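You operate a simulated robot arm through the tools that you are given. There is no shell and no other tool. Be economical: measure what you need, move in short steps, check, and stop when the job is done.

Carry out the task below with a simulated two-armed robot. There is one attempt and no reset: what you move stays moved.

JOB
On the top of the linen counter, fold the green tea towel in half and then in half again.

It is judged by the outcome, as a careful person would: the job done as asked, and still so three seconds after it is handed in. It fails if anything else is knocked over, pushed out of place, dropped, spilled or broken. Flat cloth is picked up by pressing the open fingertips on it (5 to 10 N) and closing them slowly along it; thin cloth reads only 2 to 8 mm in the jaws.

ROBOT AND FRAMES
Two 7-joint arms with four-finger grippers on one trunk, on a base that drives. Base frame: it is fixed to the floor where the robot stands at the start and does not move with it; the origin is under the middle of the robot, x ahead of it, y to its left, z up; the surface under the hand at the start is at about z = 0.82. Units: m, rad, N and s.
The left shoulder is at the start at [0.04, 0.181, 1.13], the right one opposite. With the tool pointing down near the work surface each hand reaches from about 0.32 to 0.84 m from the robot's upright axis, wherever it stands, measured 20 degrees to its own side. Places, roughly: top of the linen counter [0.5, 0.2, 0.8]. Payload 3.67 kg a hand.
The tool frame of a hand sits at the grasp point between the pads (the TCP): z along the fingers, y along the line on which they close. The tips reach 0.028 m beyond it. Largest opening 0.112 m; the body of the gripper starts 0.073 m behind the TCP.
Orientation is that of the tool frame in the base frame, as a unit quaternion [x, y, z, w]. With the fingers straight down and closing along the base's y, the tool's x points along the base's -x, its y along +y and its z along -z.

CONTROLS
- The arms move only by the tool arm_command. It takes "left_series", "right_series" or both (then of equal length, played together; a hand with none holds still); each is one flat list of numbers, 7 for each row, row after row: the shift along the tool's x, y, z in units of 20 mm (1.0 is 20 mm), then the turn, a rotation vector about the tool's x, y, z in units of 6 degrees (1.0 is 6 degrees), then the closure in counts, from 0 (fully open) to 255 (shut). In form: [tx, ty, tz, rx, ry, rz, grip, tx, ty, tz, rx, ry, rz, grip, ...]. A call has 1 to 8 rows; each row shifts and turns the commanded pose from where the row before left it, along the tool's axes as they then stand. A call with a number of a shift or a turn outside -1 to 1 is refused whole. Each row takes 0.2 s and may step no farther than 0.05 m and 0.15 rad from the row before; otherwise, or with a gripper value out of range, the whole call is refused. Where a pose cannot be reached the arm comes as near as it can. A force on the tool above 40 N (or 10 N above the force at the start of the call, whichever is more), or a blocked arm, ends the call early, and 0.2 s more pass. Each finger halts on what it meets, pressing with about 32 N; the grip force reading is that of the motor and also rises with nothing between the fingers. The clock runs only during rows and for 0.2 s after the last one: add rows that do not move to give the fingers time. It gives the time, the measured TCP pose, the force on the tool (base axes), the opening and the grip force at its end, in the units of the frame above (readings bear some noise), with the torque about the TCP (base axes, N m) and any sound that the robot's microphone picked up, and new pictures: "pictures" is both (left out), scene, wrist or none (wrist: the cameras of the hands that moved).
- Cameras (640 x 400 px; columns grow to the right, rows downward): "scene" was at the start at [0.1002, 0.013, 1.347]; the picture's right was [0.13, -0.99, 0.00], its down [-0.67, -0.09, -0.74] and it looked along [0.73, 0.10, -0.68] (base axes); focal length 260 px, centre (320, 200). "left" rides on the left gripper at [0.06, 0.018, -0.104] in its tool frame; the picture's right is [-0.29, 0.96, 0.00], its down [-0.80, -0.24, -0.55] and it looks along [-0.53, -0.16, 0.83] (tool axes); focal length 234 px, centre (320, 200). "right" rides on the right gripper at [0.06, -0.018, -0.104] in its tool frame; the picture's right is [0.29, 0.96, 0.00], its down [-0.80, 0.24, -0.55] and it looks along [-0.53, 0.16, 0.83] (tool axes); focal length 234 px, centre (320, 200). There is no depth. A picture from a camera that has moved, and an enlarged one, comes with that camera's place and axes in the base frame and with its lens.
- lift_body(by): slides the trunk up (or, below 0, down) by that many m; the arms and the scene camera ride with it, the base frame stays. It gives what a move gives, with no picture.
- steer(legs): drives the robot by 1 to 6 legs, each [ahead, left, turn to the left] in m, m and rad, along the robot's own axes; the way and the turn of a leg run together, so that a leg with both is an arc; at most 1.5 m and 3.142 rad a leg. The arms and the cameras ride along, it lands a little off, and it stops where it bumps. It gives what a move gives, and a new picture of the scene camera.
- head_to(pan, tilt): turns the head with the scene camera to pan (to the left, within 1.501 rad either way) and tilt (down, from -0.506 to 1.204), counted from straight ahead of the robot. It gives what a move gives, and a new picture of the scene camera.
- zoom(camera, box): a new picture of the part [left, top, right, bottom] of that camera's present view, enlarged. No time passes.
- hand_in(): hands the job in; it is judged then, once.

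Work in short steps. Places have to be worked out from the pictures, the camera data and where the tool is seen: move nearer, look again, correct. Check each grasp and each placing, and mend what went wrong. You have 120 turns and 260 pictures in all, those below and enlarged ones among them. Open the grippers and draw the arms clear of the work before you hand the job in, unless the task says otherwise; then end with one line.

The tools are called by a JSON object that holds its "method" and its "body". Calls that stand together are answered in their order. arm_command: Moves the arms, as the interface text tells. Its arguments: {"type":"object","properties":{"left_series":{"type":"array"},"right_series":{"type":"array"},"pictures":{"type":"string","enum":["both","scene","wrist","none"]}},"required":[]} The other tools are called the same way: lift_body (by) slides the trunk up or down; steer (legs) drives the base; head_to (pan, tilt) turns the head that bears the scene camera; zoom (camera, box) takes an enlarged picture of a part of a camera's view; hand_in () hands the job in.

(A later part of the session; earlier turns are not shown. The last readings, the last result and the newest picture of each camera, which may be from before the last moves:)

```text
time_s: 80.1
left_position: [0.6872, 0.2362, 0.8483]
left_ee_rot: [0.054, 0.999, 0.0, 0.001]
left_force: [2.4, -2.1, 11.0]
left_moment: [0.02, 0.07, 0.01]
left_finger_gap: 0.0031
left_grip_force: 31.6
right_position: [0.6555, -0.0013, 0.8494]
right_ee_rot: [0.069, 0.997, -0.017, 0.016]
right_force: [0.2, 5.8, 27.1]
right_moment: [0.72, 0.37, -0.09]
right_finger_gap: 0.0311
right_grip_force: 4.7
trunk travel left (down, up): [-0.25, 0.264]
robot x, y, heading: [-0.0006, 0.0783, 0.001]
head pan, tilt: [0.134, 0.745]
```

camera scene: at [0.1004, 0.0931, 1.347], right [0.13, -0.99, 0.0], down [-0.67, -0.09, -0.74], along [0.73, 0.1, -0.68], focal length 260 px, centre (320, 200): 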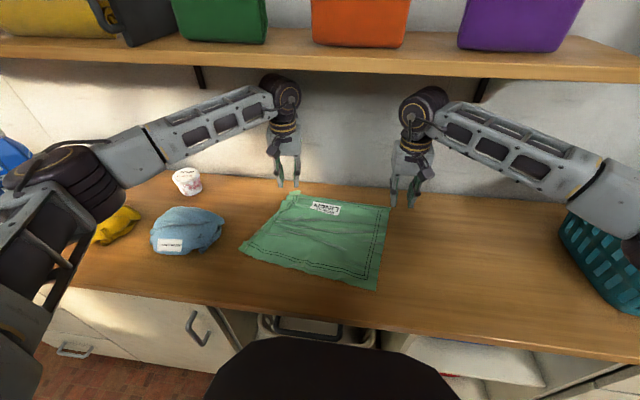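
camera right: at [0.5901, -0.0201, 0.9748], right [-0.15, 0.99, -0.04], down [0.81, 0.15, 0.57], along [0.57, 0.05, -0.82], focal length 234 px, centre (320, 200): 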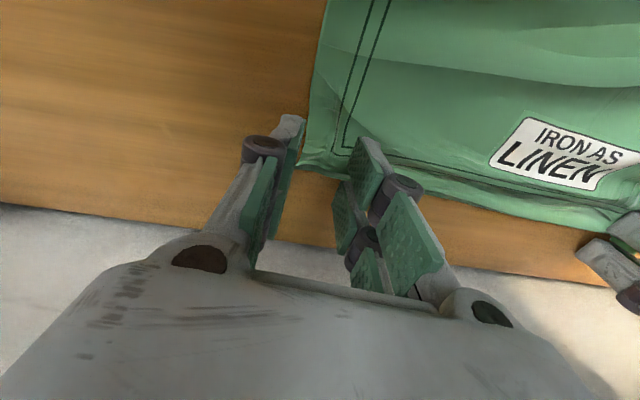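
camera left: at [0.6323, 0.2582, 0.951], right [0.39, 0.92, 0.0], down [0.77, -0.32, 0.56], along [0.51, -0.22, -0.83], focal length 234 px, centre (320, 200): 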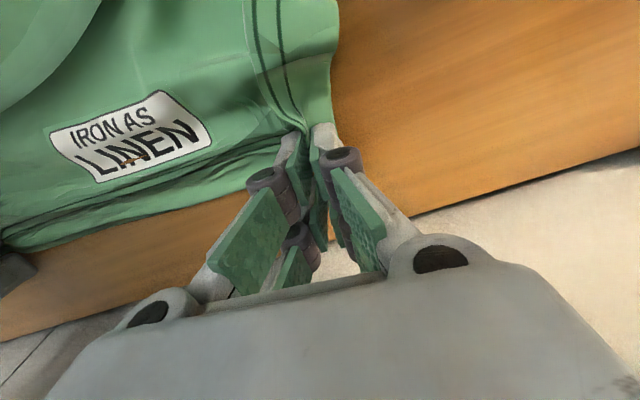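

{"method": "arm_command", "body": {"right_series": [0, 0, -0.15, 0, 0, 0, 187, 0, 0, 0, 0, 0, 0, 200, 0, 0, 0, 0, 0, 0, 213, 0, 0, 0, 0, 0, 0, 226, 0, 0, 0, 0, 0, 0, 239, 0, 0, 0, 0, 0, 0, 252, 0, 0, 0, 0, 0, 0, 255, 0, 0, 0, 0, 0, 0, 255], "pictures": "wrist"}}

```text
time_s: 81.9
left_position: [0.6885, 0.2334, 0.8473]
left_ee_rot: [0.054, 0.999, -0.002, 0.001]
left_force: [-3.6, -3.9, 15.0]
left_moment: [-0.02, 0.24, 0.06]
left_finger_gap: 0.0031
left_grip_force: 32.1
right_position: [0.6552, -0.0017, 0.8478]
right_ee_rot: [0.069, 0.997, -0.018, 0.013]
right_force: [0.9, 6.3, 2.6]
right_moment: [0.18, 0.04, 0.0]
right_finger_gap: 0.002
right_grip_force: 31.3
trunk travel left (down, up): [-0.25, 0.264]
robot x, y, heading: [-0.0001, 0.0799, 0.001]
head pan, tilt: [0.134, 0.745]
camera right: at [0.5911, -0.0077, 0.9504], right [-0.15, 0.99, -0.04], down [0.81, 0.15, 0.57], along [0.57, 0.05, -0.82], focal length 234 px, centre (320, 200)
```

right: 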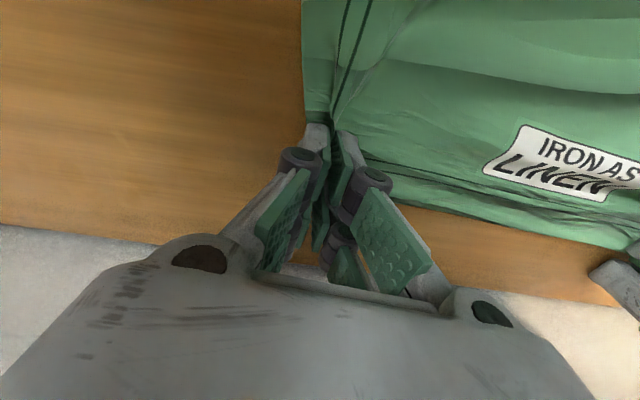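

Both hold now (3.1 mm and 2.0 mm). I'll lift 15 mm and spread the hands about 45 mm apart to take out the pleats.

{"method": "arm_command", "body": {"left_series": [0, 0.1, -0.4, 0, 0, 0, 255, 0, 0.3, -0.4, 0, 0, 0, 255, 0, 0.35, 0, 0, 0, 0, 255], "right_series": [0, -0.3, -0.4, 0, 0, 0, 255, 0, -0.6, -0.4, 0, 0, 0, 255, 0, -0.6, 0, 0, 0, 0, 255], "pictures": "both"}}

```text
time_s: 82.7
left_position: [0.6915, 0.2488, 0.863]
left_ee_rot: [0.056, 0.998, -0.001, -0.001]
left_force: [-1.5, -18.0, 0.5]
left_moment: [-0.51, 0.08, 0.23]
left_finger_gap: 0.0025
left_grip_force: 31.9
right_position: [0.6517, -0.0313, 0.8648]
right_ee_rot: [0.07, 0.997, -0.017, 0.013]
right_force: [1.1, 18.0, -0.4]
right_moment: [0.49, -0.02, 0.11]
right_finger_gap: 0.0023
right_grip_force: 31.4
trunk travel left (down, up): [-0.25, 0.264]
robot x, y, heading: [-0.0018, 0.0804, -0.002]
head pan, tilt: [0.134, 0.745]
camera scene: at [0.1009, 0.093, 1.3469], right [0.13, -0.99, 0.0], down [-0.67, -0.09, -0.73], along [0.73, 0.1, -0.68], focal length 260 px, centre (320, 200)
camera right: at [0.5882, -0.0362, 0.967], right [-0.15, 0.99, -0.04], down [0.81, 0.15, 0.57], along [0.57, 0.05, -0.82], focal length 234 px, centre (320, 200)
camera left: at [0.6353, 0.2731, 0.9656], right [0.39, 0.92, 0.0], down [0.77, -0.32, 0.55], along [0.51, -0.22, -0.83], focal length 234 px, centre (320, 200)
```

scene: 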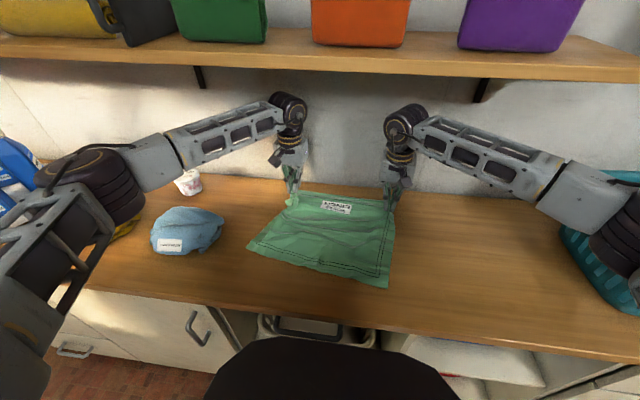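
right: 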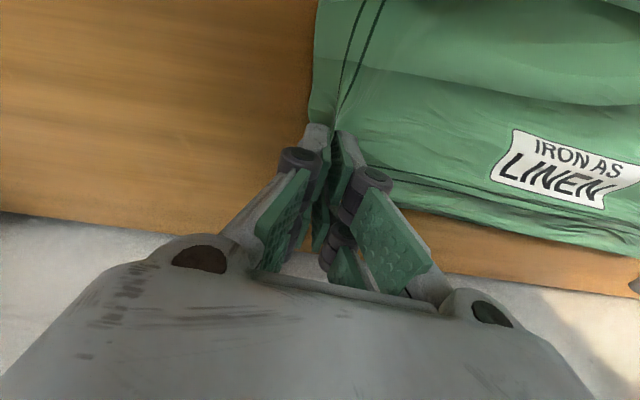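
left: 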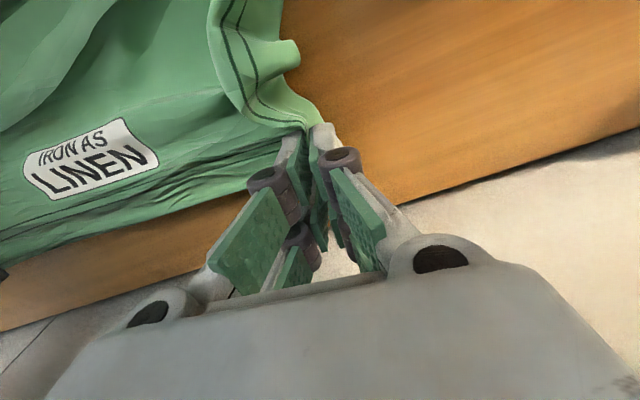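

The far edge is taut (18 N at 0.283 m apart) and the edge itself is in the grips. The near corners are at (0.472, 0.328) and (0.409, −0.015). I'll relax slightly and carry the far edge up and back over toward the near edge.

{"method": "arm_command", "body": {"left_series": [0.91, -0.12, -0.5, 0, 0, 0, 255, 0.91, 0.098, -0.8, 0, 0, 0, 255, 0.91, 0.098, -0.9, 0, 0, 0, 255, 0.91, 0.098, -0.8, 0, 0, 0, 255, 0.91, 0.098, 0, 0, 0, 0, 255, 0.91, 0.098, 0, 0, 0, 0, 255, 0.91, 0.098, 0, 0, 0, 0, 255, 0.91, 0.098, 0, 0, 0, 0, 255], "right_series": [0.966, 0.05, -0.53, 0, 0, 0, 255, 0.966, 0.05, -0.83, 0, 0, 0, 255, 0.966, 0.05, -0.93, 0, 0, 0, 255, 0.966, 0.05, -0.83, 0, 0, 0, 255, 0.966, 0.05, -0.03, 0, 0, 0, 255, 0.966, 0.05, -0.03, 0, 0, 0, 255, 0.966, 0.05, -0.03, 0, 0, 0, 255, 0.966, 0.05, -0.03, 0, 0, 0, 255], "pictures": "both"}}

```text
time_s: 84.5
left_position: [0.5457, 0.277, 0.924]
left_ee_rot: [0.054, 0.999, -0.001, 0.0]
left_force: [-1.7, -12.7, 0.6]
left_moment: [-0.37, 0.0, 0.15]
left_finger_gap: 0.0027
left_grip_force: 31.9
right_position: [0.4986, 0.0014, 0.926]
right_ee_rot: [0.07, 0.997, -0.019, 0.013]
right_force: [1.5, 12.9, -0.7]
right_moment: [0.34, -0.08, 0.06]
right_finger_gap: 0.0022
right_grip_force: 31.0
trunk travel left (down, up): [-0.25, 0.264]
robot x, y, heading: [0.0009, 0.0823, 0.001]
head pan, tilt: [0.134, 0.745]
camera scene: at [0.0994, 0.0935, 1.3471], right [0.13, -0.99, 0.0], down [-0.67, -0.09, -0.74], along [0.73, 0.1, -0.68], focal length 260 px, centre (320, 200)
camera right: at [0.4341, -0.0035, 1.0284], right [-0.15, 0.99, -0.04], down [0.81, 0.15, 0.57], along [0.57, 0.05, -0.82], focal length 234 px, centre (320, 200)
camera left: at [0.4905, 0.3021, 1.0271], right [0.39, 0.92, 0.0], down [0.77, -0.32, 0.56], along [0.51, -0.22, -0.83], focal length 234 px, centre (320, 200)
```

scene: 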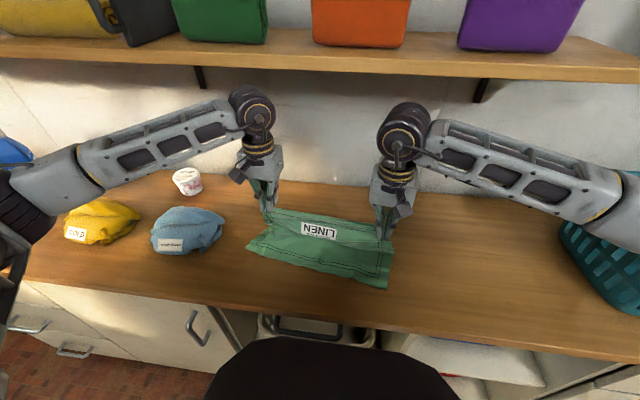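
right: 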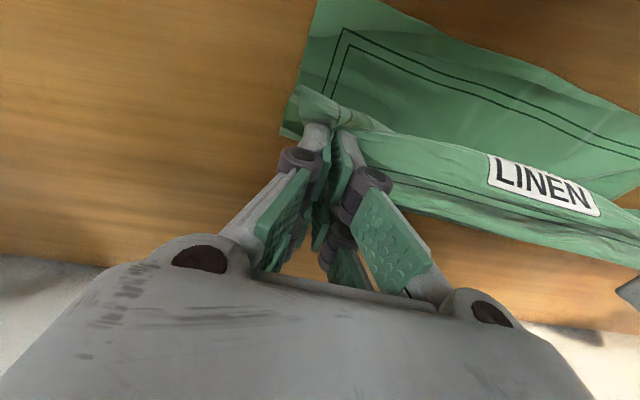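
left: 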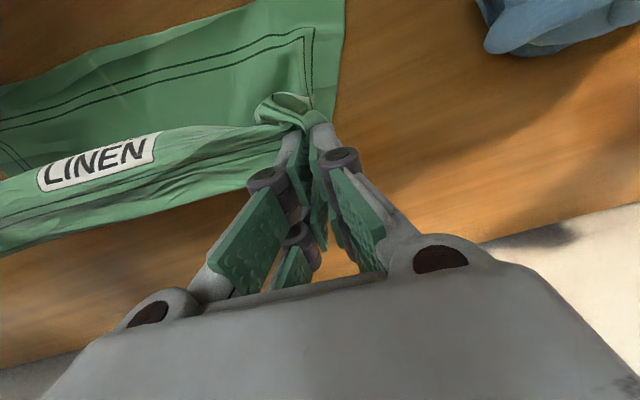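

The fold is forming properly and the near edge is flat beneath it. I'll finish the carry back and descend onto the near edge.

{"method": "arm_command", "body": {"left_series": [0.866, 0.005, 0.5, 0, 0, 0, 255, 0.866, 0.005, 0.8, 0, 0, 0, 255, 0.866, 0.005, 0.9, 0, 0, 0, 255, 0.866, 0.005, 1, 0, 0, 0, 255], "right_series": [0.93, -0.03, 0.47, 0, 0, 0, 255, 0.93, -0.03, 0.77, 0, 0, 0, 255, 0.93, -0.03, 0.87, 0, 0, 0, 255, 0.93, -0.03, 0.97, 0, 0, 0, 255], "pictures": "both"}}

```text
time_s: 85.5
left_position: [0.4772, 0.2839, 0.8597]
left_ee_rot: [0.055, 0.998, 0.0, 0.002]
left_force: [-2.9, -15.5, 0.3]
left_moment: [-0.45, 0.04, 0.23]
left_finger_gap: 0.0026
left_grip_force: 32.3
right_position: [0.4256, 0.0067, 0.8635]
right_ee_rot: [0.07, 0.997, -0.02, 0.012]
right_force: [3.1, 16.7, -0.5]
right_moment: [0.41, -0.07, 0.08]
right_finger_gap: 0.0025
right_grip_force: 32.9
trunk travel left (down, up): [-0.25, 0.264]
robot x, y, heading: [-0.0031, 0.0812, -0.003]
head pan, tilt: [0.134, 0.745]
camera scene: at [0.0997, 0.0933, 1.3471], right [0.13, -0.99, 0.0], down [-0.67, -0.09, -0.74], along [0.73, 0.1, -0.68], focal length 260 px, centre (320, 200)
camera right: at [0.3613, 0.0019, 0.9648], right [-0.15, 0.99, -0.04], down [0.81, 0.15, 0.57], along [0.57, 0.05, -0.82], focal length 234 px, centre (320, 200)
camera left: at [0.4212, 0.3088, 0.9623], right [0.39, 0.92, 0.0], down [0.77, -0.32, 0.56], along [0.51, -0.22, -0.83], focal length 234 px, centre (320, 200)
```

scene: 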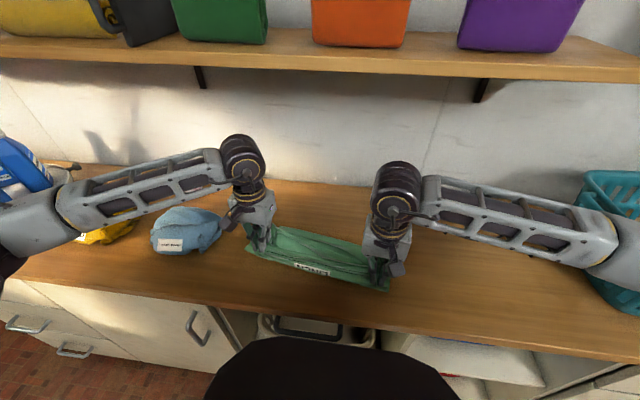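
right: 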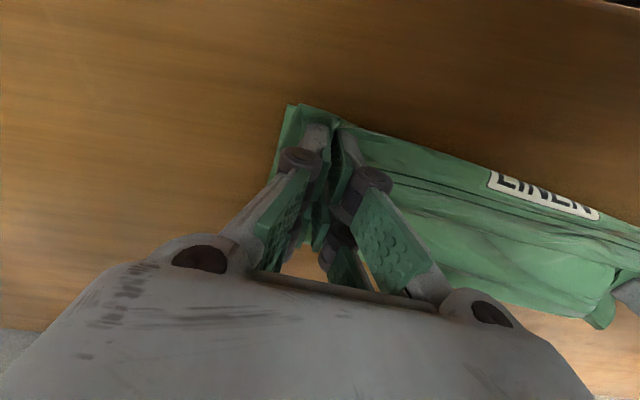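
left: 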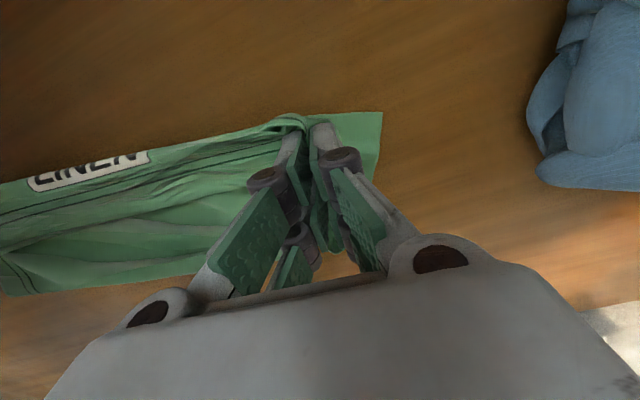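

The corners line up within about 15 mm of the near corners (0.397, −0.019) and (0.466, 0.329). I'll lower to touch, open, and lift straight up.

{"method": "arm_command", "body": {"left_series": [0, 0, 0.4, 0, 0, 0, 255, 0, 0, 0, 0, 0, 0, 240, 0, 0, 0, 0, 0, 0, 215, 0, 0, 0, 0, 0, 0, 190, 0, 0, -0.4, 0, 0, 0, 185, 0, 0, -0.8, 0, 0, 0, 185, 0, 0, -1, 0, 0, 0, 185, 0, 0, -1, 0, 0, 0, 185], "right_series": [0, 0, 0.55, 0, 0, 0, 255, 0, 0, 0, 0, 0, 0, 240, 0, 0, 0, 0, 0, 0, 215, 0, 0, 0, 0, 0, 0, 190, 0, 0, -0.4, 0, 0, 0, 185, 0, 0, -0.8, 0, 0, 0, 185, 0, 0, -1, 0, 0, 0, 185, 0, 0, -1, 0, 0, 0, 185], "pictures": "both"}}

{"method": "zoom", "body": {"camera": "scene", "box": [230, 190, 410, 310]}}

```text
time_s: 87.3
left_position: [0.4784, 0.2852, 0.9145]
left_ee_rot: [0.055, 0.998, 0.001, 0.001]
left_force: [0.3, -0.7, -1.3]
left_moment: [0.0, -0.04, -0.04]
left_finger_gap: 0.0307
left_grip_force: 0.1
right_position: [0.4249, 0.0085, 0.9158]
right_ee_rot: [0.067, 0.997, -0.018, 0.013]
right_force: [0.0, -0.7, -0.2]
right_moment: [-0.02, -0.02, -0.02]
right_finger_gap: 0.0306
right_grip_force: 0.1
trunk travel left (down, up): [-0.25, 0.264]
robot x, y, heading: [-0.0006, 0.0806, -0.0]
head pan, tilt: [0.134, 0.745]
camera scene: at [0.0998, 0.093, 1.3471], right [0.13, -0.99, 0.0], down [-0.67, -0.09, -0.74], along [0.73, 0.1, -0.68], focal length 260 px, centre (320, 200)
camera right: at [0.3615, 0.0035, 1.0185], right [-0.15, 0.99, -0.04], down [0.81, 0.15, 0.57], along [0.57, 0.05, -0.82], focal length 234 px, centre (320, 200)
camera left: at [0.4218, 0.3087, 1.0173], right [0.39, 0.92, 0.0], down [0.77, -0.32, 0.55], along [0.51, -0.22, -0.83], focal length 234 px, centre (320, 200)
```

scene: 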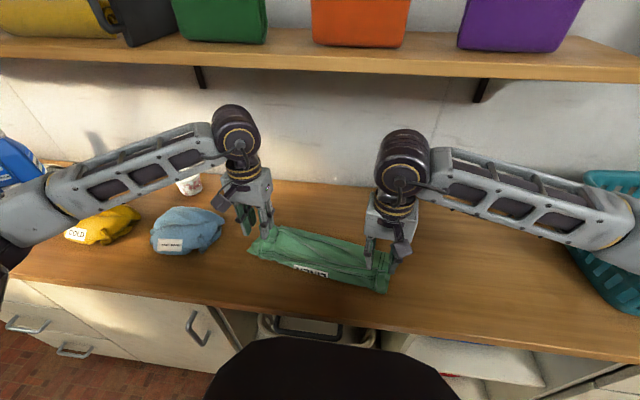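
right: 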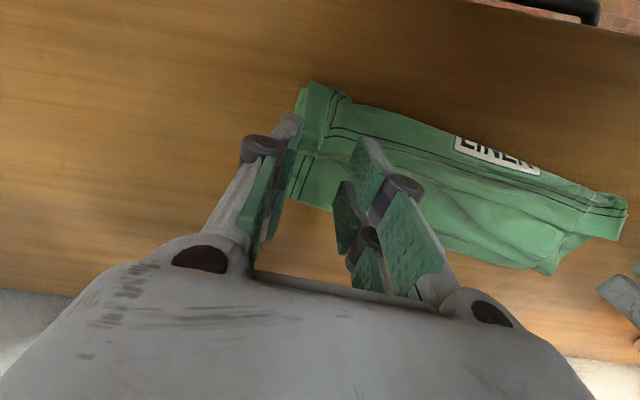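
left: 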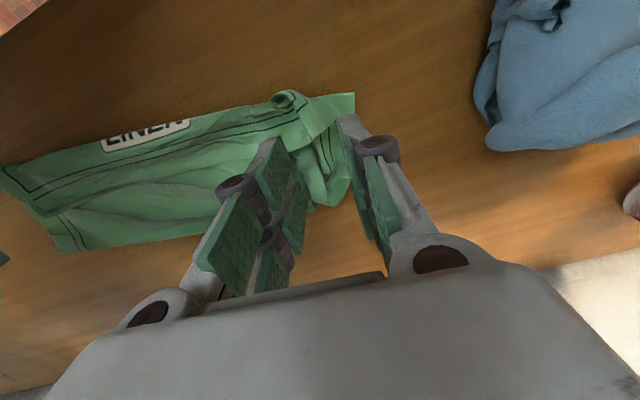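

```text
3.33 times, centred on (320, 250) of scene
camera zoom: at [0.0998, 0.093, 1.3471], right [0.13, -0.99, 0.0], down [-0.67, -0.09, -0.74], along [0.73, 0.1, -0.68], focal length 866 px, centre (320, 33)
```

zoom: 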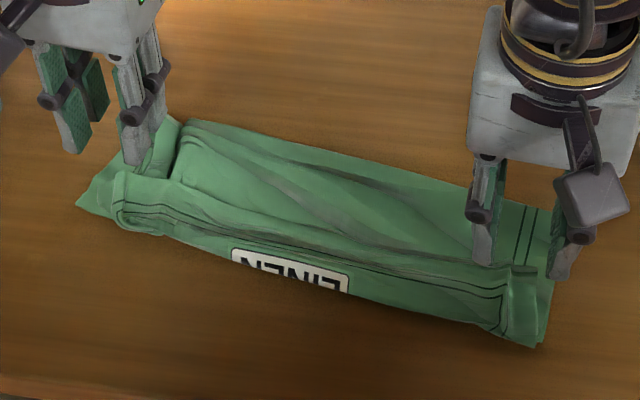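

{"method": "zoom", "body": {"camera": "left", "box": [220, 70, 400, 230]}}

{"method": "zoom", "body": {"camera": "right", "box": [260, 60, 640, 300]}}

```text
2.50 times, centred on (310, 150) of left
camera zoom: at [0.4218, 0.3087, 1.0173], right [0.39, 0.92, 0.0], down [0.77, -0.32, 0.55], along [0.51, -0.22, -0.83], focal length 585 px, centre (345, 325)
```

zoom: 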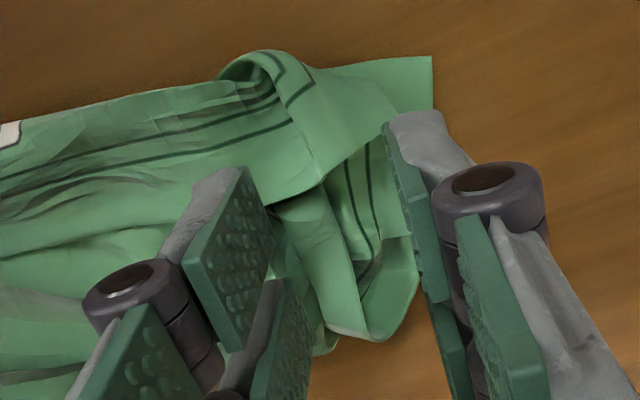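

```text
1.67 times, centred on (450, 180) of right
camera zoom: at [0.3615, 0.0035, 1.0185], right [-0.15, 0.99, -0.04], down [0.81, 0.15, 0.57], along [0.57, 0.05, -0.82], focal length 390 px, centre (103, 233)
```

zoom: 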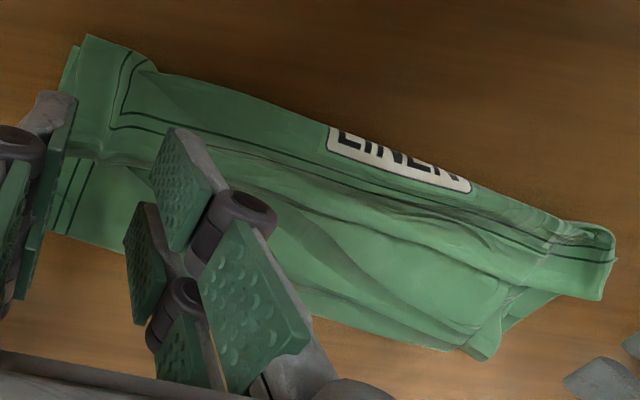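

The upper layer has excess length that rolled back as a hem. The fold fell short because my arc was too low. I'll regrip the exposed far-edge corners, FL at (0.483, 0.275) and FR at (0.449, −0.012), and redo the arc taut.

{"method": "arm_command", "body": {"left_series": [0.105, -0.865, 0, 0, 0, 0, 187, 0.105, -0.865, 0, 0, 0, 0, 187, 0, 0, 0.9, 0, 0, 0, 187, 0, 0, 0.9, 0, 0, 0, 187, 0, 0, 0.8, 0, 0, 0, 187], "right_series": [-0.37, 0.2, 0, 0, 0, 0, 187, -0.37, 0.2, 0, 0, 0, 0, 187, 0, 0.03, 0.9, 0, 0, 0, 187, 0, 0.03, 0.9, 0, 0, 0, 187, 0, 0.03, 0.8, 0, 0, 0, 187], "pictures": "wrist"}}

```text
time_s: 88.5
left_position: [0.4713, 0.251, 0.8628]
left_ee_rot: [0.053, 0.999, 0.0, 0.0]
left_force: [-0.6, 0.5, -0.4]
left_moment: [-0.02, 0.01, -0.01]
left_finger_gap: 0.0299
left_grip_force: 0.1
right_position: [0.4426, 0.0143, 0.8635]
right_ee_rot: [0.069, 0.997, -0.018, 0.013]
right_force: [0.3, 0.1, 1.3]
right_moment: [-0.03, -0.01, 0.01]
right_finger_gap: 0.0303
right_grip_force: 0.0
trunk travel left (down, up): [-0.25, 0.264]
robot x, y, heading: [0.0047, 0.0778, 0.002]
head pan, tilt: [0.134, 0.745]
camera right: at [0.3781, 0.009, 0.9658], right [-0.15, 0.99, -0.04], down [0.81, 0.15, 0.57], along [0.57, 0.05, -0.82], focal length 234 px, centre (320, 200)
camera left: at [0.414, 0.2753, 0.966], right [0.39, 0.92, 0.0], down [0.77, -0.32, 0.55], along [0.51, -0.22, -0.83], focal length 234 px, centre (320, 200)
```

right: 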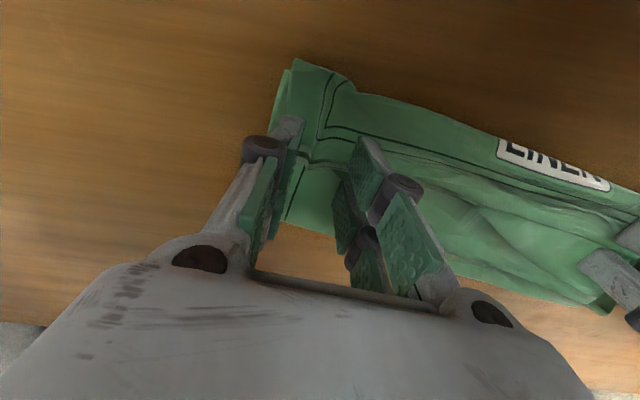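
left: 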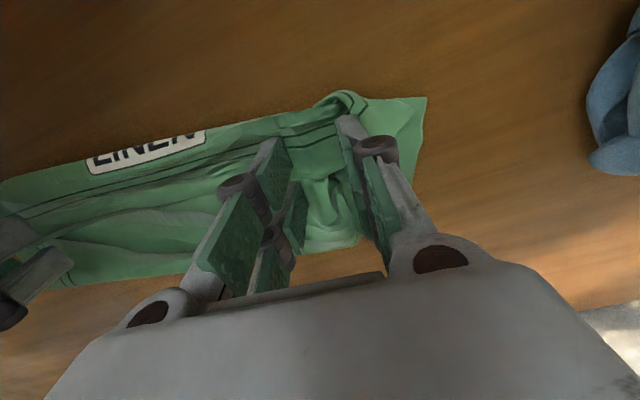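

The fingers straddle the hem edges, so I'll lower to contact.

{"method": "arm_command", "body": {"left_series": [0, 0, 0.25, 0, 0, 0, 187, 0, 0, 0.25, 0, 0, 0, 187, 0, 0, 0, 0, 0, 0, 187], "right_series": [0, 0, 0.25, 0, 0, 0, 187, 0, 0, 0.25, 0, 0, 0, 187, 0, 0, 0, 0, 0, 0, 187], "pictures": "none"}}

```text
time_s: 89.3
left_position: [0.4698, 0.252, 0.8531]
left_ee_rot: [0.054, 0.999, 0.0, 0.0]
left_force: [0.3, -0.3, 2.8]
left_moment: [0.04, 0.02, 0.01]
left_finger_gap: 0.0296
left_grip_force: 0.2
right_position: [0.4425, 0.0141, 0.8525]
right_ee_rot: [0.069, 0.997, -0.018, 0.012]
right_force: [0.1, 0.0, 0.8]
right_moment: [-0.01, 0.0, 0.01]
right_finger_gap: 0.0302
right_grip_force: 0.1
trunk travel left (down, up): [-0.25, 0.264]
robot x, y, heading: [0.001, 0.079, -0.001]
head pan, tilt: [0.134, 0.745]
```

{"method": "arm_command", "body": {"left_series": [0, 0, 0.12, 0, 0, 0, 187, 0, 0, 0, 0, 0, 0, 187], "right_series": [0, 0, 0.17, 0, 0, 0, 187, 0, 0, 0, 0, 0, 0, 187], "pictures": "none"}}

```text
time_s: 89.9
left_position: [0.4706, 0.2498, 0.8523]
left_ee_rot: [0.054, 0.999, 0.0, 0.001]
left_force: [2.0, -0.3, 7.4]
left_moment: [0.13, 0.06, -0.05]
left_finger_gap: 0.03
left_grip_force: 0.0
right_position: [0.4411, 0.0137, 0.8511]
right_ee_rot: [0.068, 0.997, -0.017, 0.014]
right_force: [0.9, 0.1, 10.3]
right_moment: [0.19, 0.18, 0.0]
right_finger_gap: 0.0302
right_grip_force: 0.2
trunk travel left (down, up): [-0.25, 0.264]
robot x, y, heading: [-0.0008, 0.0792, 0.004]
head pan, tilt: [0.134, 0.745]
```

The pressures are good (7 N and 10 N), so I'll close slowly.

{"method": "arm_command", "body": {"left_series": [0, 0, 0.02, 0, 0, 0, 196, 0, 0, 0.02, 0, 0, 0, 206, 0, 0, 0, 0, 0, 0, 216, 0, 0, 0, 0, 0, 0, 226, 0, 0, 0, 0, 0, 0, 236, 0, 0, 0, 0, 0, 0, 246, 0, 0, 0, 0, 0, 0, 255, 0, 0, 0, 0, 0, 0, 255], "right_series": [0, 0, 0.02, 0, 0, 0, 196, 0, 0, 0.02, 0, 0, 0, 206, 0, 0, 0, 0, 0, 0, 216, 0, 0, 0, 0, 0, 0, 226, 0, 0, 0, 0, 0, 0, 236, 0, 0, 0, 0, 0, 0, 246, 0, 0, 0, 0, 0, 0, 255, 0, 0, 0, 0, 0, 0, 255], "pictures": "wrist"}}

```text
time_s: 91.7
left_position: [0.4692, 0.2503, 0.8511]
left_ee_rot: [0.055, 0.999, -0.001, 0.0]
left_force: [-1.7, -16.5, 6.3]
left_moment: [-0.41, 0.17, 0.07]
left_finger_gap: 0.0042
left_grip_force: 32.0
right_position: [0.4419, 0.0139, 0.8485]
right_ee_rot: [0.069, 0.997, -0.018, 0.013]
right_force: [2.0, 14.8, 19.0]
right_moment: [0.42, 0.25, -0.18]
right_finger_gap: 0.005
right_grip_force: 32.4
trunk travel left (down, up): [-0.25, 0.264]
robot x, y, heading: [0.0015, 0.0843, 0.006]
head pan, tilt: [0.134, 0.745]
camera right: at [0.3776, 0.0083, 0.9513], right [-0.15, 0.99, -0.04], down [0.81, 0.15, 0.57], along [0.57, 0.05, -0.82], focal length 234 px, centre (320, 200)
camera left: at [0.4136, 0.2746, 0.9541], right [0.39, 0.92, 0.0], down [0.77, -0.32, 0.56], along [0.51, -0.22, -0.83], focal length 234 px, centre (320, 200)
```

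right: 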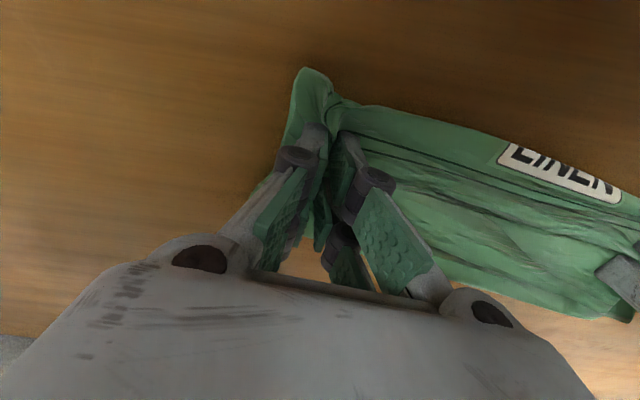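
left: 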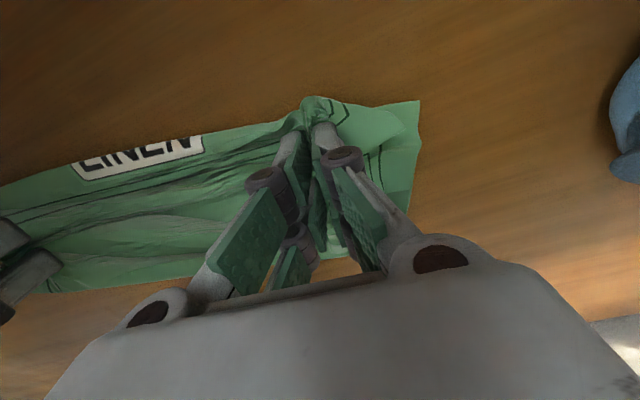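

The readings of 4.2 mm and 5.0 mm may mean more than one layer. I'll ease the hands together 6 mm and lift 60 mm to see what is held.

{"method": "arm_command", "body": {"left_series": [0, -0.15, -0.3, 0, 0, 0, 255, 0, 0, -0.8, 0, 0, 0, 255, 0, 0, -0.9, 0, 0, 0, 255, 0, 0, -1, 0, 0, 0, 255], "right_series": [0, 0.15, -0.3, 0, 0, 0, 255, 0, 0, -0.8, 0, 0, 0, 255, 0, 0, -0.9, 0, 0, 0, 255, 0, 0, -1, 0, 0, 0, 255], "pictures": "both"}}

{"method": "zoom", "body": {"camera": "scene", "box": [230, 190, 410, 310]}}

```text
time_s: 92.7
left_position: [0.4711, 0.2479, 0.9092]
left_ee_rot: [0.054, 0.999, 0.001, 0.0]
left_force: [-0.4, -4.8, 0.3]
left_moment: [-0.13, -0.02, 0.07]
left_finger_gap: 0.0038
left_grip_force: 31.7
right_position: [0.4415, 0.0166, 0.9077]
right_ee_rot: [0.069, 0.997, -0.018, 0.013]
right_force: [1.2, 5.4, 0.0]
right_moment: [0.14, -0.03, -0.1]
right_finger_gap: 0.0042
right_grip_force: 31.6
trunk travel left (down, up): [-0.25, 0.264]
robot x, y, heading: [0.0025, 0.0796, -0.002]
head pan, tilt: [0.134, 0.745]
camera scene: at [0.0997, 0.093, 1.3471], right [0.13, -0.99, 0.0], down [-0.67, -0.09, -0.74], along [0.73, 0.1, -0.68], focal length 260 px, centre (320, 200)
camera right: at [0.3778, 0.012, 1.011], right [-0.15, 0.99, -0.04], down [0.81, 0.15, 0.57], along [0.57, 0.05, -0.82], focal length 234 px, centre (320, 200)
camera left: at [0.415, 0.272, 1.013], right [0.39, 0.92, 0.0], down [0.77, -0.32, 0.55], along [0.51, -0.22, -0.83], focal length 234 px, centre (320, 200)
```

scene: 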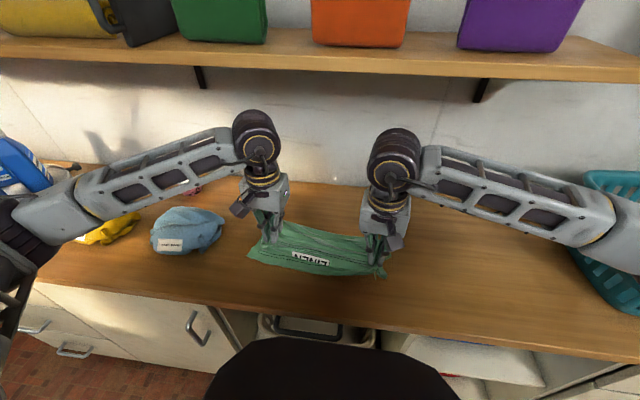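
right: 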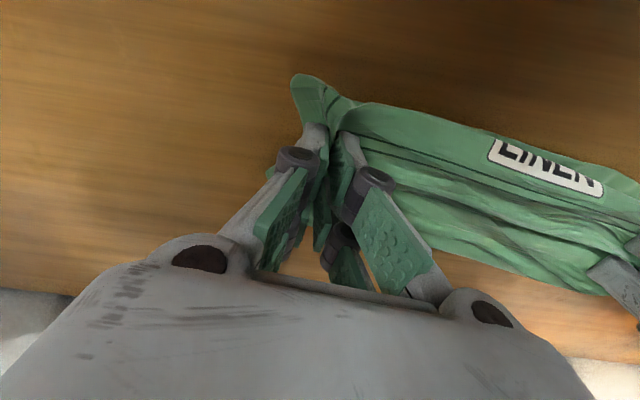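
left: 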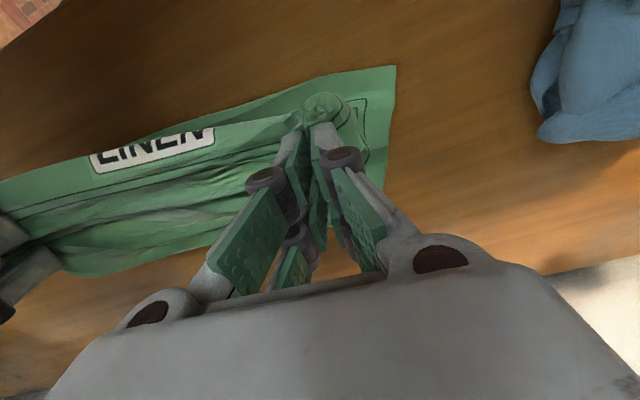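

```text
3.33 times, centred on (320, 250) of scene
camera zoom: at [0.0997, 0.093, 1.3471], right [0.13, -0.99, 0.0], down [-0.67, -0.09, -0.74], along [0.73, 0.1, -0.68], focal length 866 px, centre (320, 33)
```

zoom: 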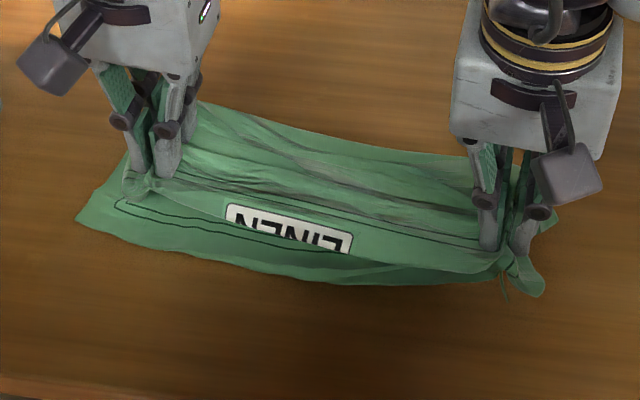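

The right hand seems to have picked up the lower layer's corner too. I'll set down, reopen the right hand only, and regrip it more lightly.

{"method": "arm_command", "body": {"left_series": [0, 0, 0.9, 0, 0, 0, 255, 0, 0, 0.9, 0, 0, 0, 255, 0, 0, 0.9, 0, 0, 0, 255, 0, 0, 0, 0, 0, 0, 255, 0, 0, 0, 0, 0, 0, 255, 0, 0, 0, 0, 0, 0, 255, 0, 0, 0, 0, 0, 0, 255, 0, 0, 0, 0, 0, 0, 255], "right_series": [0, 0, 0.9, 0, 0, 0, 255, 0, -0.1, 0.9, 0, 0, 0, 255, 0, -0.1, 0.9, 0, 0, 0, 255, 0, 0, 0, 0, 0, 0, 230, 0, 0, 0, 0, 0, 0, 190, 0, 0, -0.3, 0, 0, 0, 165, 0, 0, -0.9, 0, 0, 0, 165, 0, 0, -0.9, 0, 0, 0, 165], "pictures": "both"}}

{"method": "zoom", "body": {"camera": "right", "box": [240, 60, 480, 240]}}

```text
time_s: 94.5
left_position: [0.4708, 0.2471, 0.8551]
left_ee_rot: [0.054, 0.999, 0.0, 0.0]
left_force: [-0.3, 0.0, 0.1]
left_moment: [0.01, 0.01, 0.01]
left_finger_gap: 0.0036
left_grip_force: 32.6
right_position: [0.4416, 0.0146, 0.8963]
right_ee_rot: [0.069, 0.997, -0.018, 0.013]
right_force: [0.5, -0.2, 0.3]
right_moment: [-0.03, 0.0, -0.02]
right_finger_gap: 0.0395
right_grip_force: 0.0
trunk travel left (down, up): [-0.25, 0.264]
robot x, y, heading: [-0.0012, 0.0811, 0.001]
head pan, tilt: [0.134, 0.745]
camera scene: at [0.1001, 0.0932, 1.347], right [0.13, -0.99, 0.0], down [-0.67, -0.09, -0.74], along [0.73, 0.1, -0.68], focal length 260 px, centre (320, 200)
camera right: at [0.3775, 0.0096, 0.9987], right [-0.15, 0.99, -0.04], down [0.81, 0.15, 0.57], along [0.57, 0.05, -0.82], focal length 234 px, centre (320, 200)
camera left: at [0.4147, 0.2707, 0.9587], right [0.39, 0.92, 0.0], down [0.77, -0.32, 0.55], along [0.51, -0.22, -0.83], focal length 234 px, centre (320, 200)
```

scene: 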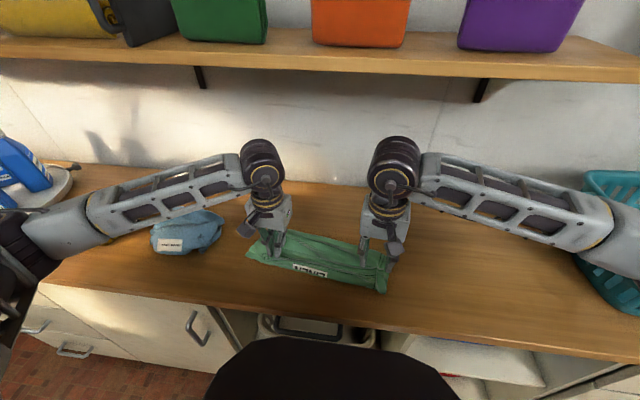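
right: 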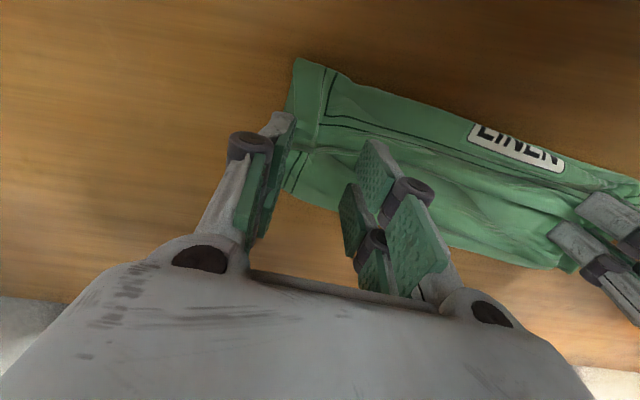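
left: 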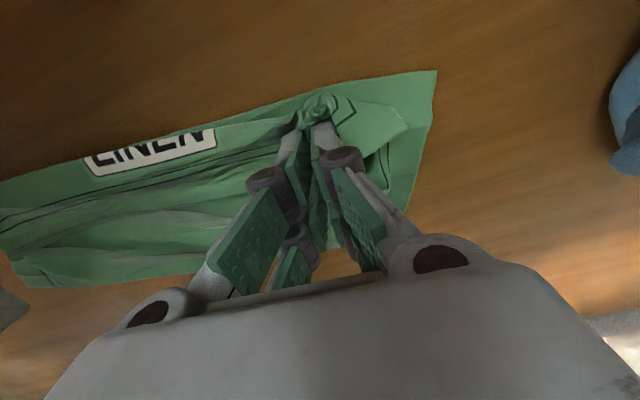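

```text
2.22 times, centred on (360, 150) of right
camera zoom: at [0.3775, 0.0096, 0.9987], right [-0.15, 0.99, -0.04], down [0.81, 0.15, 0.57], along [0.57, 0.05, -0.82], focal length 520 px, centre (231, 311)
```

zoom: 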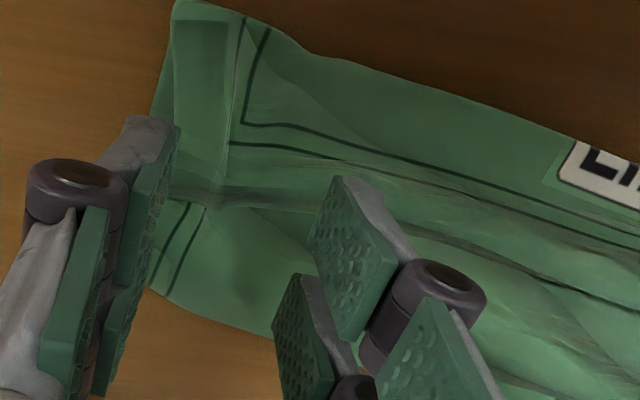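

The state looks good: the hem's far edge is at x 0.452 under the right hand. I'll regrip with a narrower opening and a lighter press.

{"method": "arm_command", "body": {"right_series": [0, 0.02, 0.9, 0, 0, 0, 195, 0, 0.02, 0.9, 0, 0, 0, 205, 0, 0, 0.35, 0, 0, 0, 205, 0, 0, 0.12, 0, 0, 0, 205, 0, 0, 0, 0, 0, 0, 205], "pictures": "none"}}

```text
time_s: 95.7
left_position: [0.4708, 0.2464, 0.855]
left_ee_rot: [0.054, 0.999, -0.001, 0.0]
left_force: [-0.7, -0.3, 0.8]
left_moment: [0.02, 0.01, -0.01]
left_finger_gap: 0.0035
left_grip_force: 32.3
right_position: [0.4433, 0.0122, 0.8518]
right_ee_rot: [0.069, 0.997, -0.018, 0.014]
right_force: [0.4, -0.3, 3.4]
right_moment: [0.02, 0.04, -0.02]
right_finger_gap: 0.0215
right_grip_force: 0.0
trunk travel left (down, up): [-0.25, 0.264]
robot x, y, heading: [-0.0023, 0.0829, 0.0]
head pan, tilt: [0.134, 0.745]
```

{"method": "arm_command", "body": {"right_series": [0, 0, 0.05, 0, 0, 0, 212, 0, 0, 0, 0, 0, 0, 220, 0, 0, 0, 0, 0, 0, 228, 0, 0, 0, 0, 0, 0, 236, 0, 0, 0, 0, 0, 0, 244, 0, 0, 0, 0, 0, 0, 252, 0, 0, 0, 0, 0, 0, 255, 0, 0, 0, 0, 0, 0, 255], "pictures": "none"}}

{"method": "arm_command", "body": {"left_series": [0, 0, -0.3, 0, 0, 0, 255, 0, 0, -0.8, 0, 0, 0, 255, 0, 0, -0.9, 0, 0, 0, 255, 0, 0, -1, 0, 0, 0, 255], "right_series": [0, 0, -0.3, 0, 0, 0, 255, 0, 0, -0.8, 0, 0, 0, 255, 0, 0, -0.9, 0, 0, 0, 255, 0, 0, -1, 0, 0, 0, 255], "pictures": "both"}}

{"method": "zoom", "body": {"camera": "scene", "box": [230, 190, 410, 310]}}

```text
time_s: 97.5
left_position: [0.4696, 0.2477, 0.8562]
left_ee_rot: [0.054, 0.999, -0.001, 0.0]
left_force: [-0.8, -5.4, 0.2]
left_moment: [-0.14, 0.03, 0.03]
left_finger_gap: 0.0036
left_grip_force: 32.2
right_position: [0.4427, 0.0137, 0.8514]
right_ee_rot: [0.07, 0.997, -0.018, 0.013]
right_force: [1.9, 8.2, 6.6]
right_moment: [0.2, 0.03, -0.07]
right_finger_gap: 0.0055
right_grip_force: 31.8
trunk travel left (down, up): [-0.25, 0.264]
robot x, y, heading: [0.001, 0.0782, 0.008]
head pan, tilt: [0.134, 0.745]
```

```text
time_s: 98.5
left_position: [0.4714, 0.2471, 0.915]
left_ee_rot: [0.054, 0.999, 0.0, 0.0]
left_force: [-0.6, -7.9, 0.8]
left_moment: [-0.16, 0.0, 0.02]
left_finger_gap: 0.0039
left_grip_force: 31.8
right_position: [0.4392, 0.0142, 0.9099]
right_ee_rot: [0.069, 0.997, -0.018, 0.012]
right_force: [1.1, 6.8, 0.2]
right_moment: [0.24, -0.06, -0.07]
right_finger_gap: 0.0057
right_grip_force: 32.2
trunk travel left (down, up): [-0.25, 0.264]
robot x, y, heading: [-0.0001, 0.0833, -0.0]
head pan, tilt: [0.134, 0.745]
camera scene: at [0.0998, 0.0931, 1.3471], right [0.13, -0.99, 0.0], down [-0.67, -0.09, -0.74], along [0.73, 0.1, -0.68], focal length 260 px, centre (320, 200)
camera right: at [0.3761, 0.0099, 1.0127], right [-0.15, 0.99, -0.04], down [0.81, 0.15, 0.57], along [0.57, 0.05, -0.82], focal length 234 px, centre (320, 200)
camera left: at [0.4154, 0.2716, 1.0189], right [0.39, 0.92, 0.0], down [0.77, -0.32, 0.55], along [0.51, -0.22, -0.83], focal length 234 px, centre (320, 200)
```

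scene: 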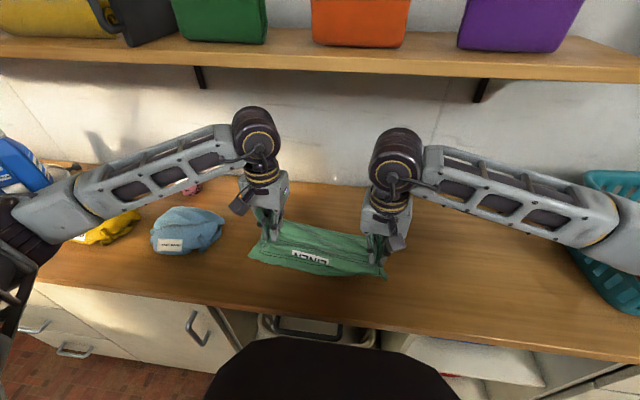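
right: 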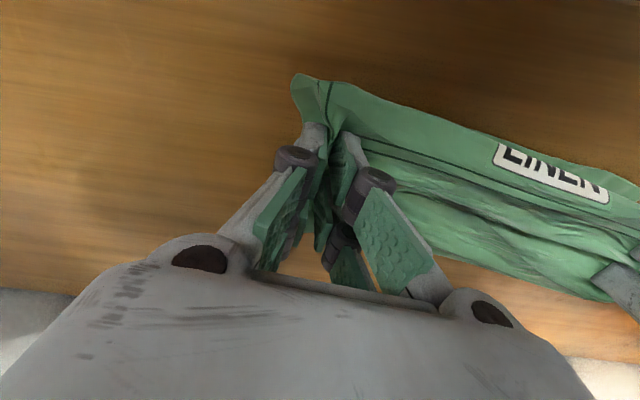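
left: 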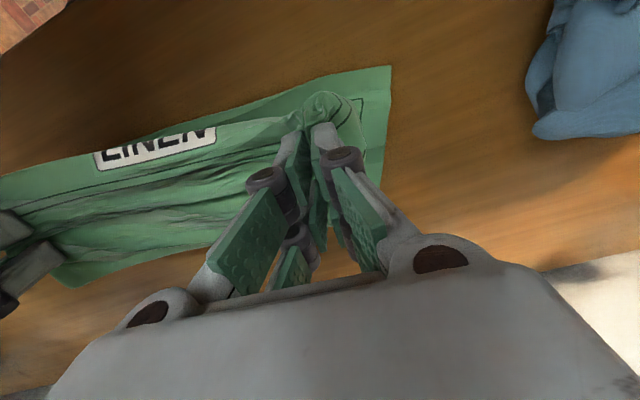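

```text
3.33 times, centred on (320, 250) of scene
camera zoom: at [0.0998, 0.0931, 1.3471], right [0.13, -0.99, 0.0], down [-0.67, -0.09, -0.74], along [0.73, 0.1, -0.68], focal length 866 px, centre (320, 33)
```

zoom: 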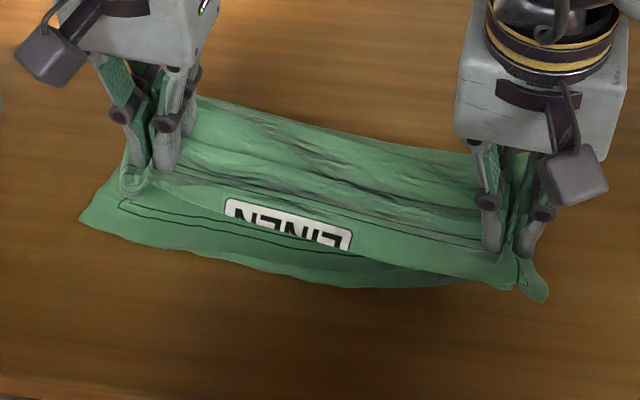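

The right again has both layers. I'll set down, release the right and clear it, then carry the left's corner (upper layer only) back to the far side, so the right can later take a single layer.

{"method": "arm_command", "body": {"left_series": [0, 0, 0.95, 0, 0, 0, 255, 0, 0, 0.95, 0, 0, 0, 255, 0, 0, 0.9, 0, 0, 0, 255, 0, 0, 0, 0, 0, 0, 255, 0, 0, 0, 0, 0, 0, 255, 0, 0, 0, 0, 0, 0, 255, 0, 0, 0, 0, 0, 0, 255, 0, 0, 0, 0, 0, 0, 255], "right_series": [0, 0, 0.95, 0, 0, 0, 255, 0, 0, 0.95, 0, 0, 0, 255, 0, 0, 0.8, 0, 0, 0, 255, 0, 0, 0, 0, 0, 0, 230, 0, 0, 0, 0, 0, 0, 180, 0, 0, -0.5, 0, 0, 0, 140, 0, 0, -1, 0, 0, 0, 140, 0, 0, -1, 0, 0, 0, 140], "pictures": "none"}}

{"method": "arm_command", "body": {"left_series": [-0.5, 0, -1, 0, 0, 0, 255, -0.9, 0.1, -1, 0, 0, 0, 255, -1, 0.1, -0.8, 0, 0, 0, 255, -1, 0.1, 0, 0, 0, 0, 255, -1, 0.1, 0, 0, 0, 0, 255, -1, 0.1, 0, 0, 0, 0, 255, -1, 0.1, 0.3, 0, 0, 0, 255, -1, 0.1, 0.4, 0, 0, 0, 255], "right_series": [0, 0, -1, 0, 0, 0, 140, 0, -1, -0.5, 0, 0, 0, 140, 0, -1, 0, 0, 0, 0, 140, 0, -1, 0, 0, 0, 0, 140, 0, -1, 0, 0, 0, 0, 187, 0, -1, 0, 0, 0, 0, 187, 0, -1, 0, 0, 0, 0, 187, 0, -1, 0, 0, 0, 0, 187], "pictures": "scene"}}

{"method": "zoom", "body": {"camera": "scene", "box": [230, 170, 420, 310]}}

```text
time_s: 100.3
left_position: [0.472, 0.2498, 0.8595]
left_ee_rot: [0.054, 0.999, 0.0, 0.0]
left_force: [-0.4, -0.3, 0.6]
left_moment: [0.03, 0.0, -0.02]
left_finger_gap: 0.0034
left_grip_force: 32.7
right_position: [0.4407, 0.0154, 0.906]
right_ee_rot: [0.07, 0.997, -0.018, 0.012]
right_force: [-0.2, 0.1, -0.1]
right_moment: [0.01, -0.01, -0.04]
right_finger_gap: 0.0509
right_grip_force: 0.2
trunk travel left (down, up): [-0.25, 0.264]
robot x, y, heading: [0.0024, 0.0793, 0.003]
head pan, tilt: [0.134, 0.745]
```

```text
time_s: 102.1
left_position: [0.6199, 0.2442, 0.8999]
left_ee_rot: [0.054, 0.999, 0.0, 0.001]
left_force: [0.0, -0.4, 0.3]
left_moment: [0.04, 0.01, -0.01]
left_finger_gap: 0.0038
left_grip_force: 32.1
right_position: [0.4227, -0.1236, 0.9415]
right_ee_rot: [0.069, 0.997, -0.018, 0.013]
right_force: [-0.9, 0.4, -0.9]
right_moment: [-0.01, 0.0, -0.02]
right_finger_gap: 0.0297
right_grip_force: 0.1
trunk travel left (down, up): [-0.25, 0.264]
robot x, y, heading: [0.002, 0.0792, 0.004]
head pan, tilt: [0.134, 0.745]
camera scene: at [0.1004, 0.0922, 1.347], right [0.13, -0.99, 0.0], down [-0.67, -0.09, -0.74], along [0.73, 0.1, -0.68], focal length 260 px, centre (320, 200)
```

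scene: 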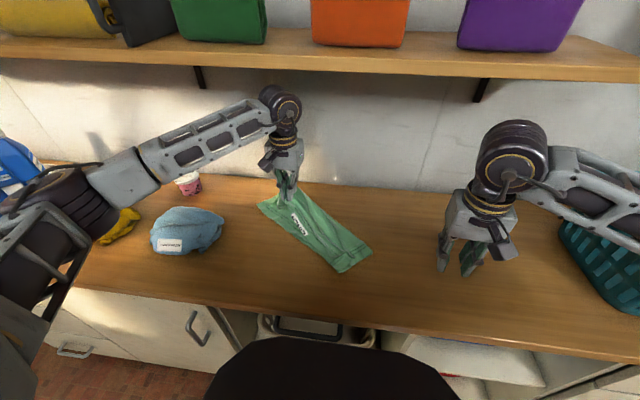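

```text
2.86 times, centred on (325, 240) of scene
camera zoom: at [0.1004, 0.0922, 1.347], right [0.13, -0.99, 0.0], down [-0.67, -0.09, -0.74], along [0.73, 0.1, -0.68], focal length 742 px, centre (306, 86)
```

zoom: 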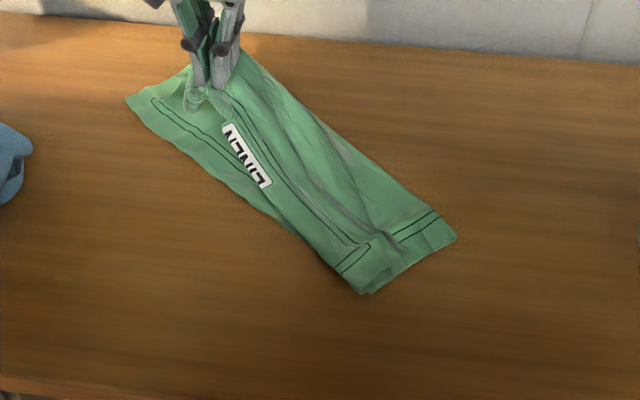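

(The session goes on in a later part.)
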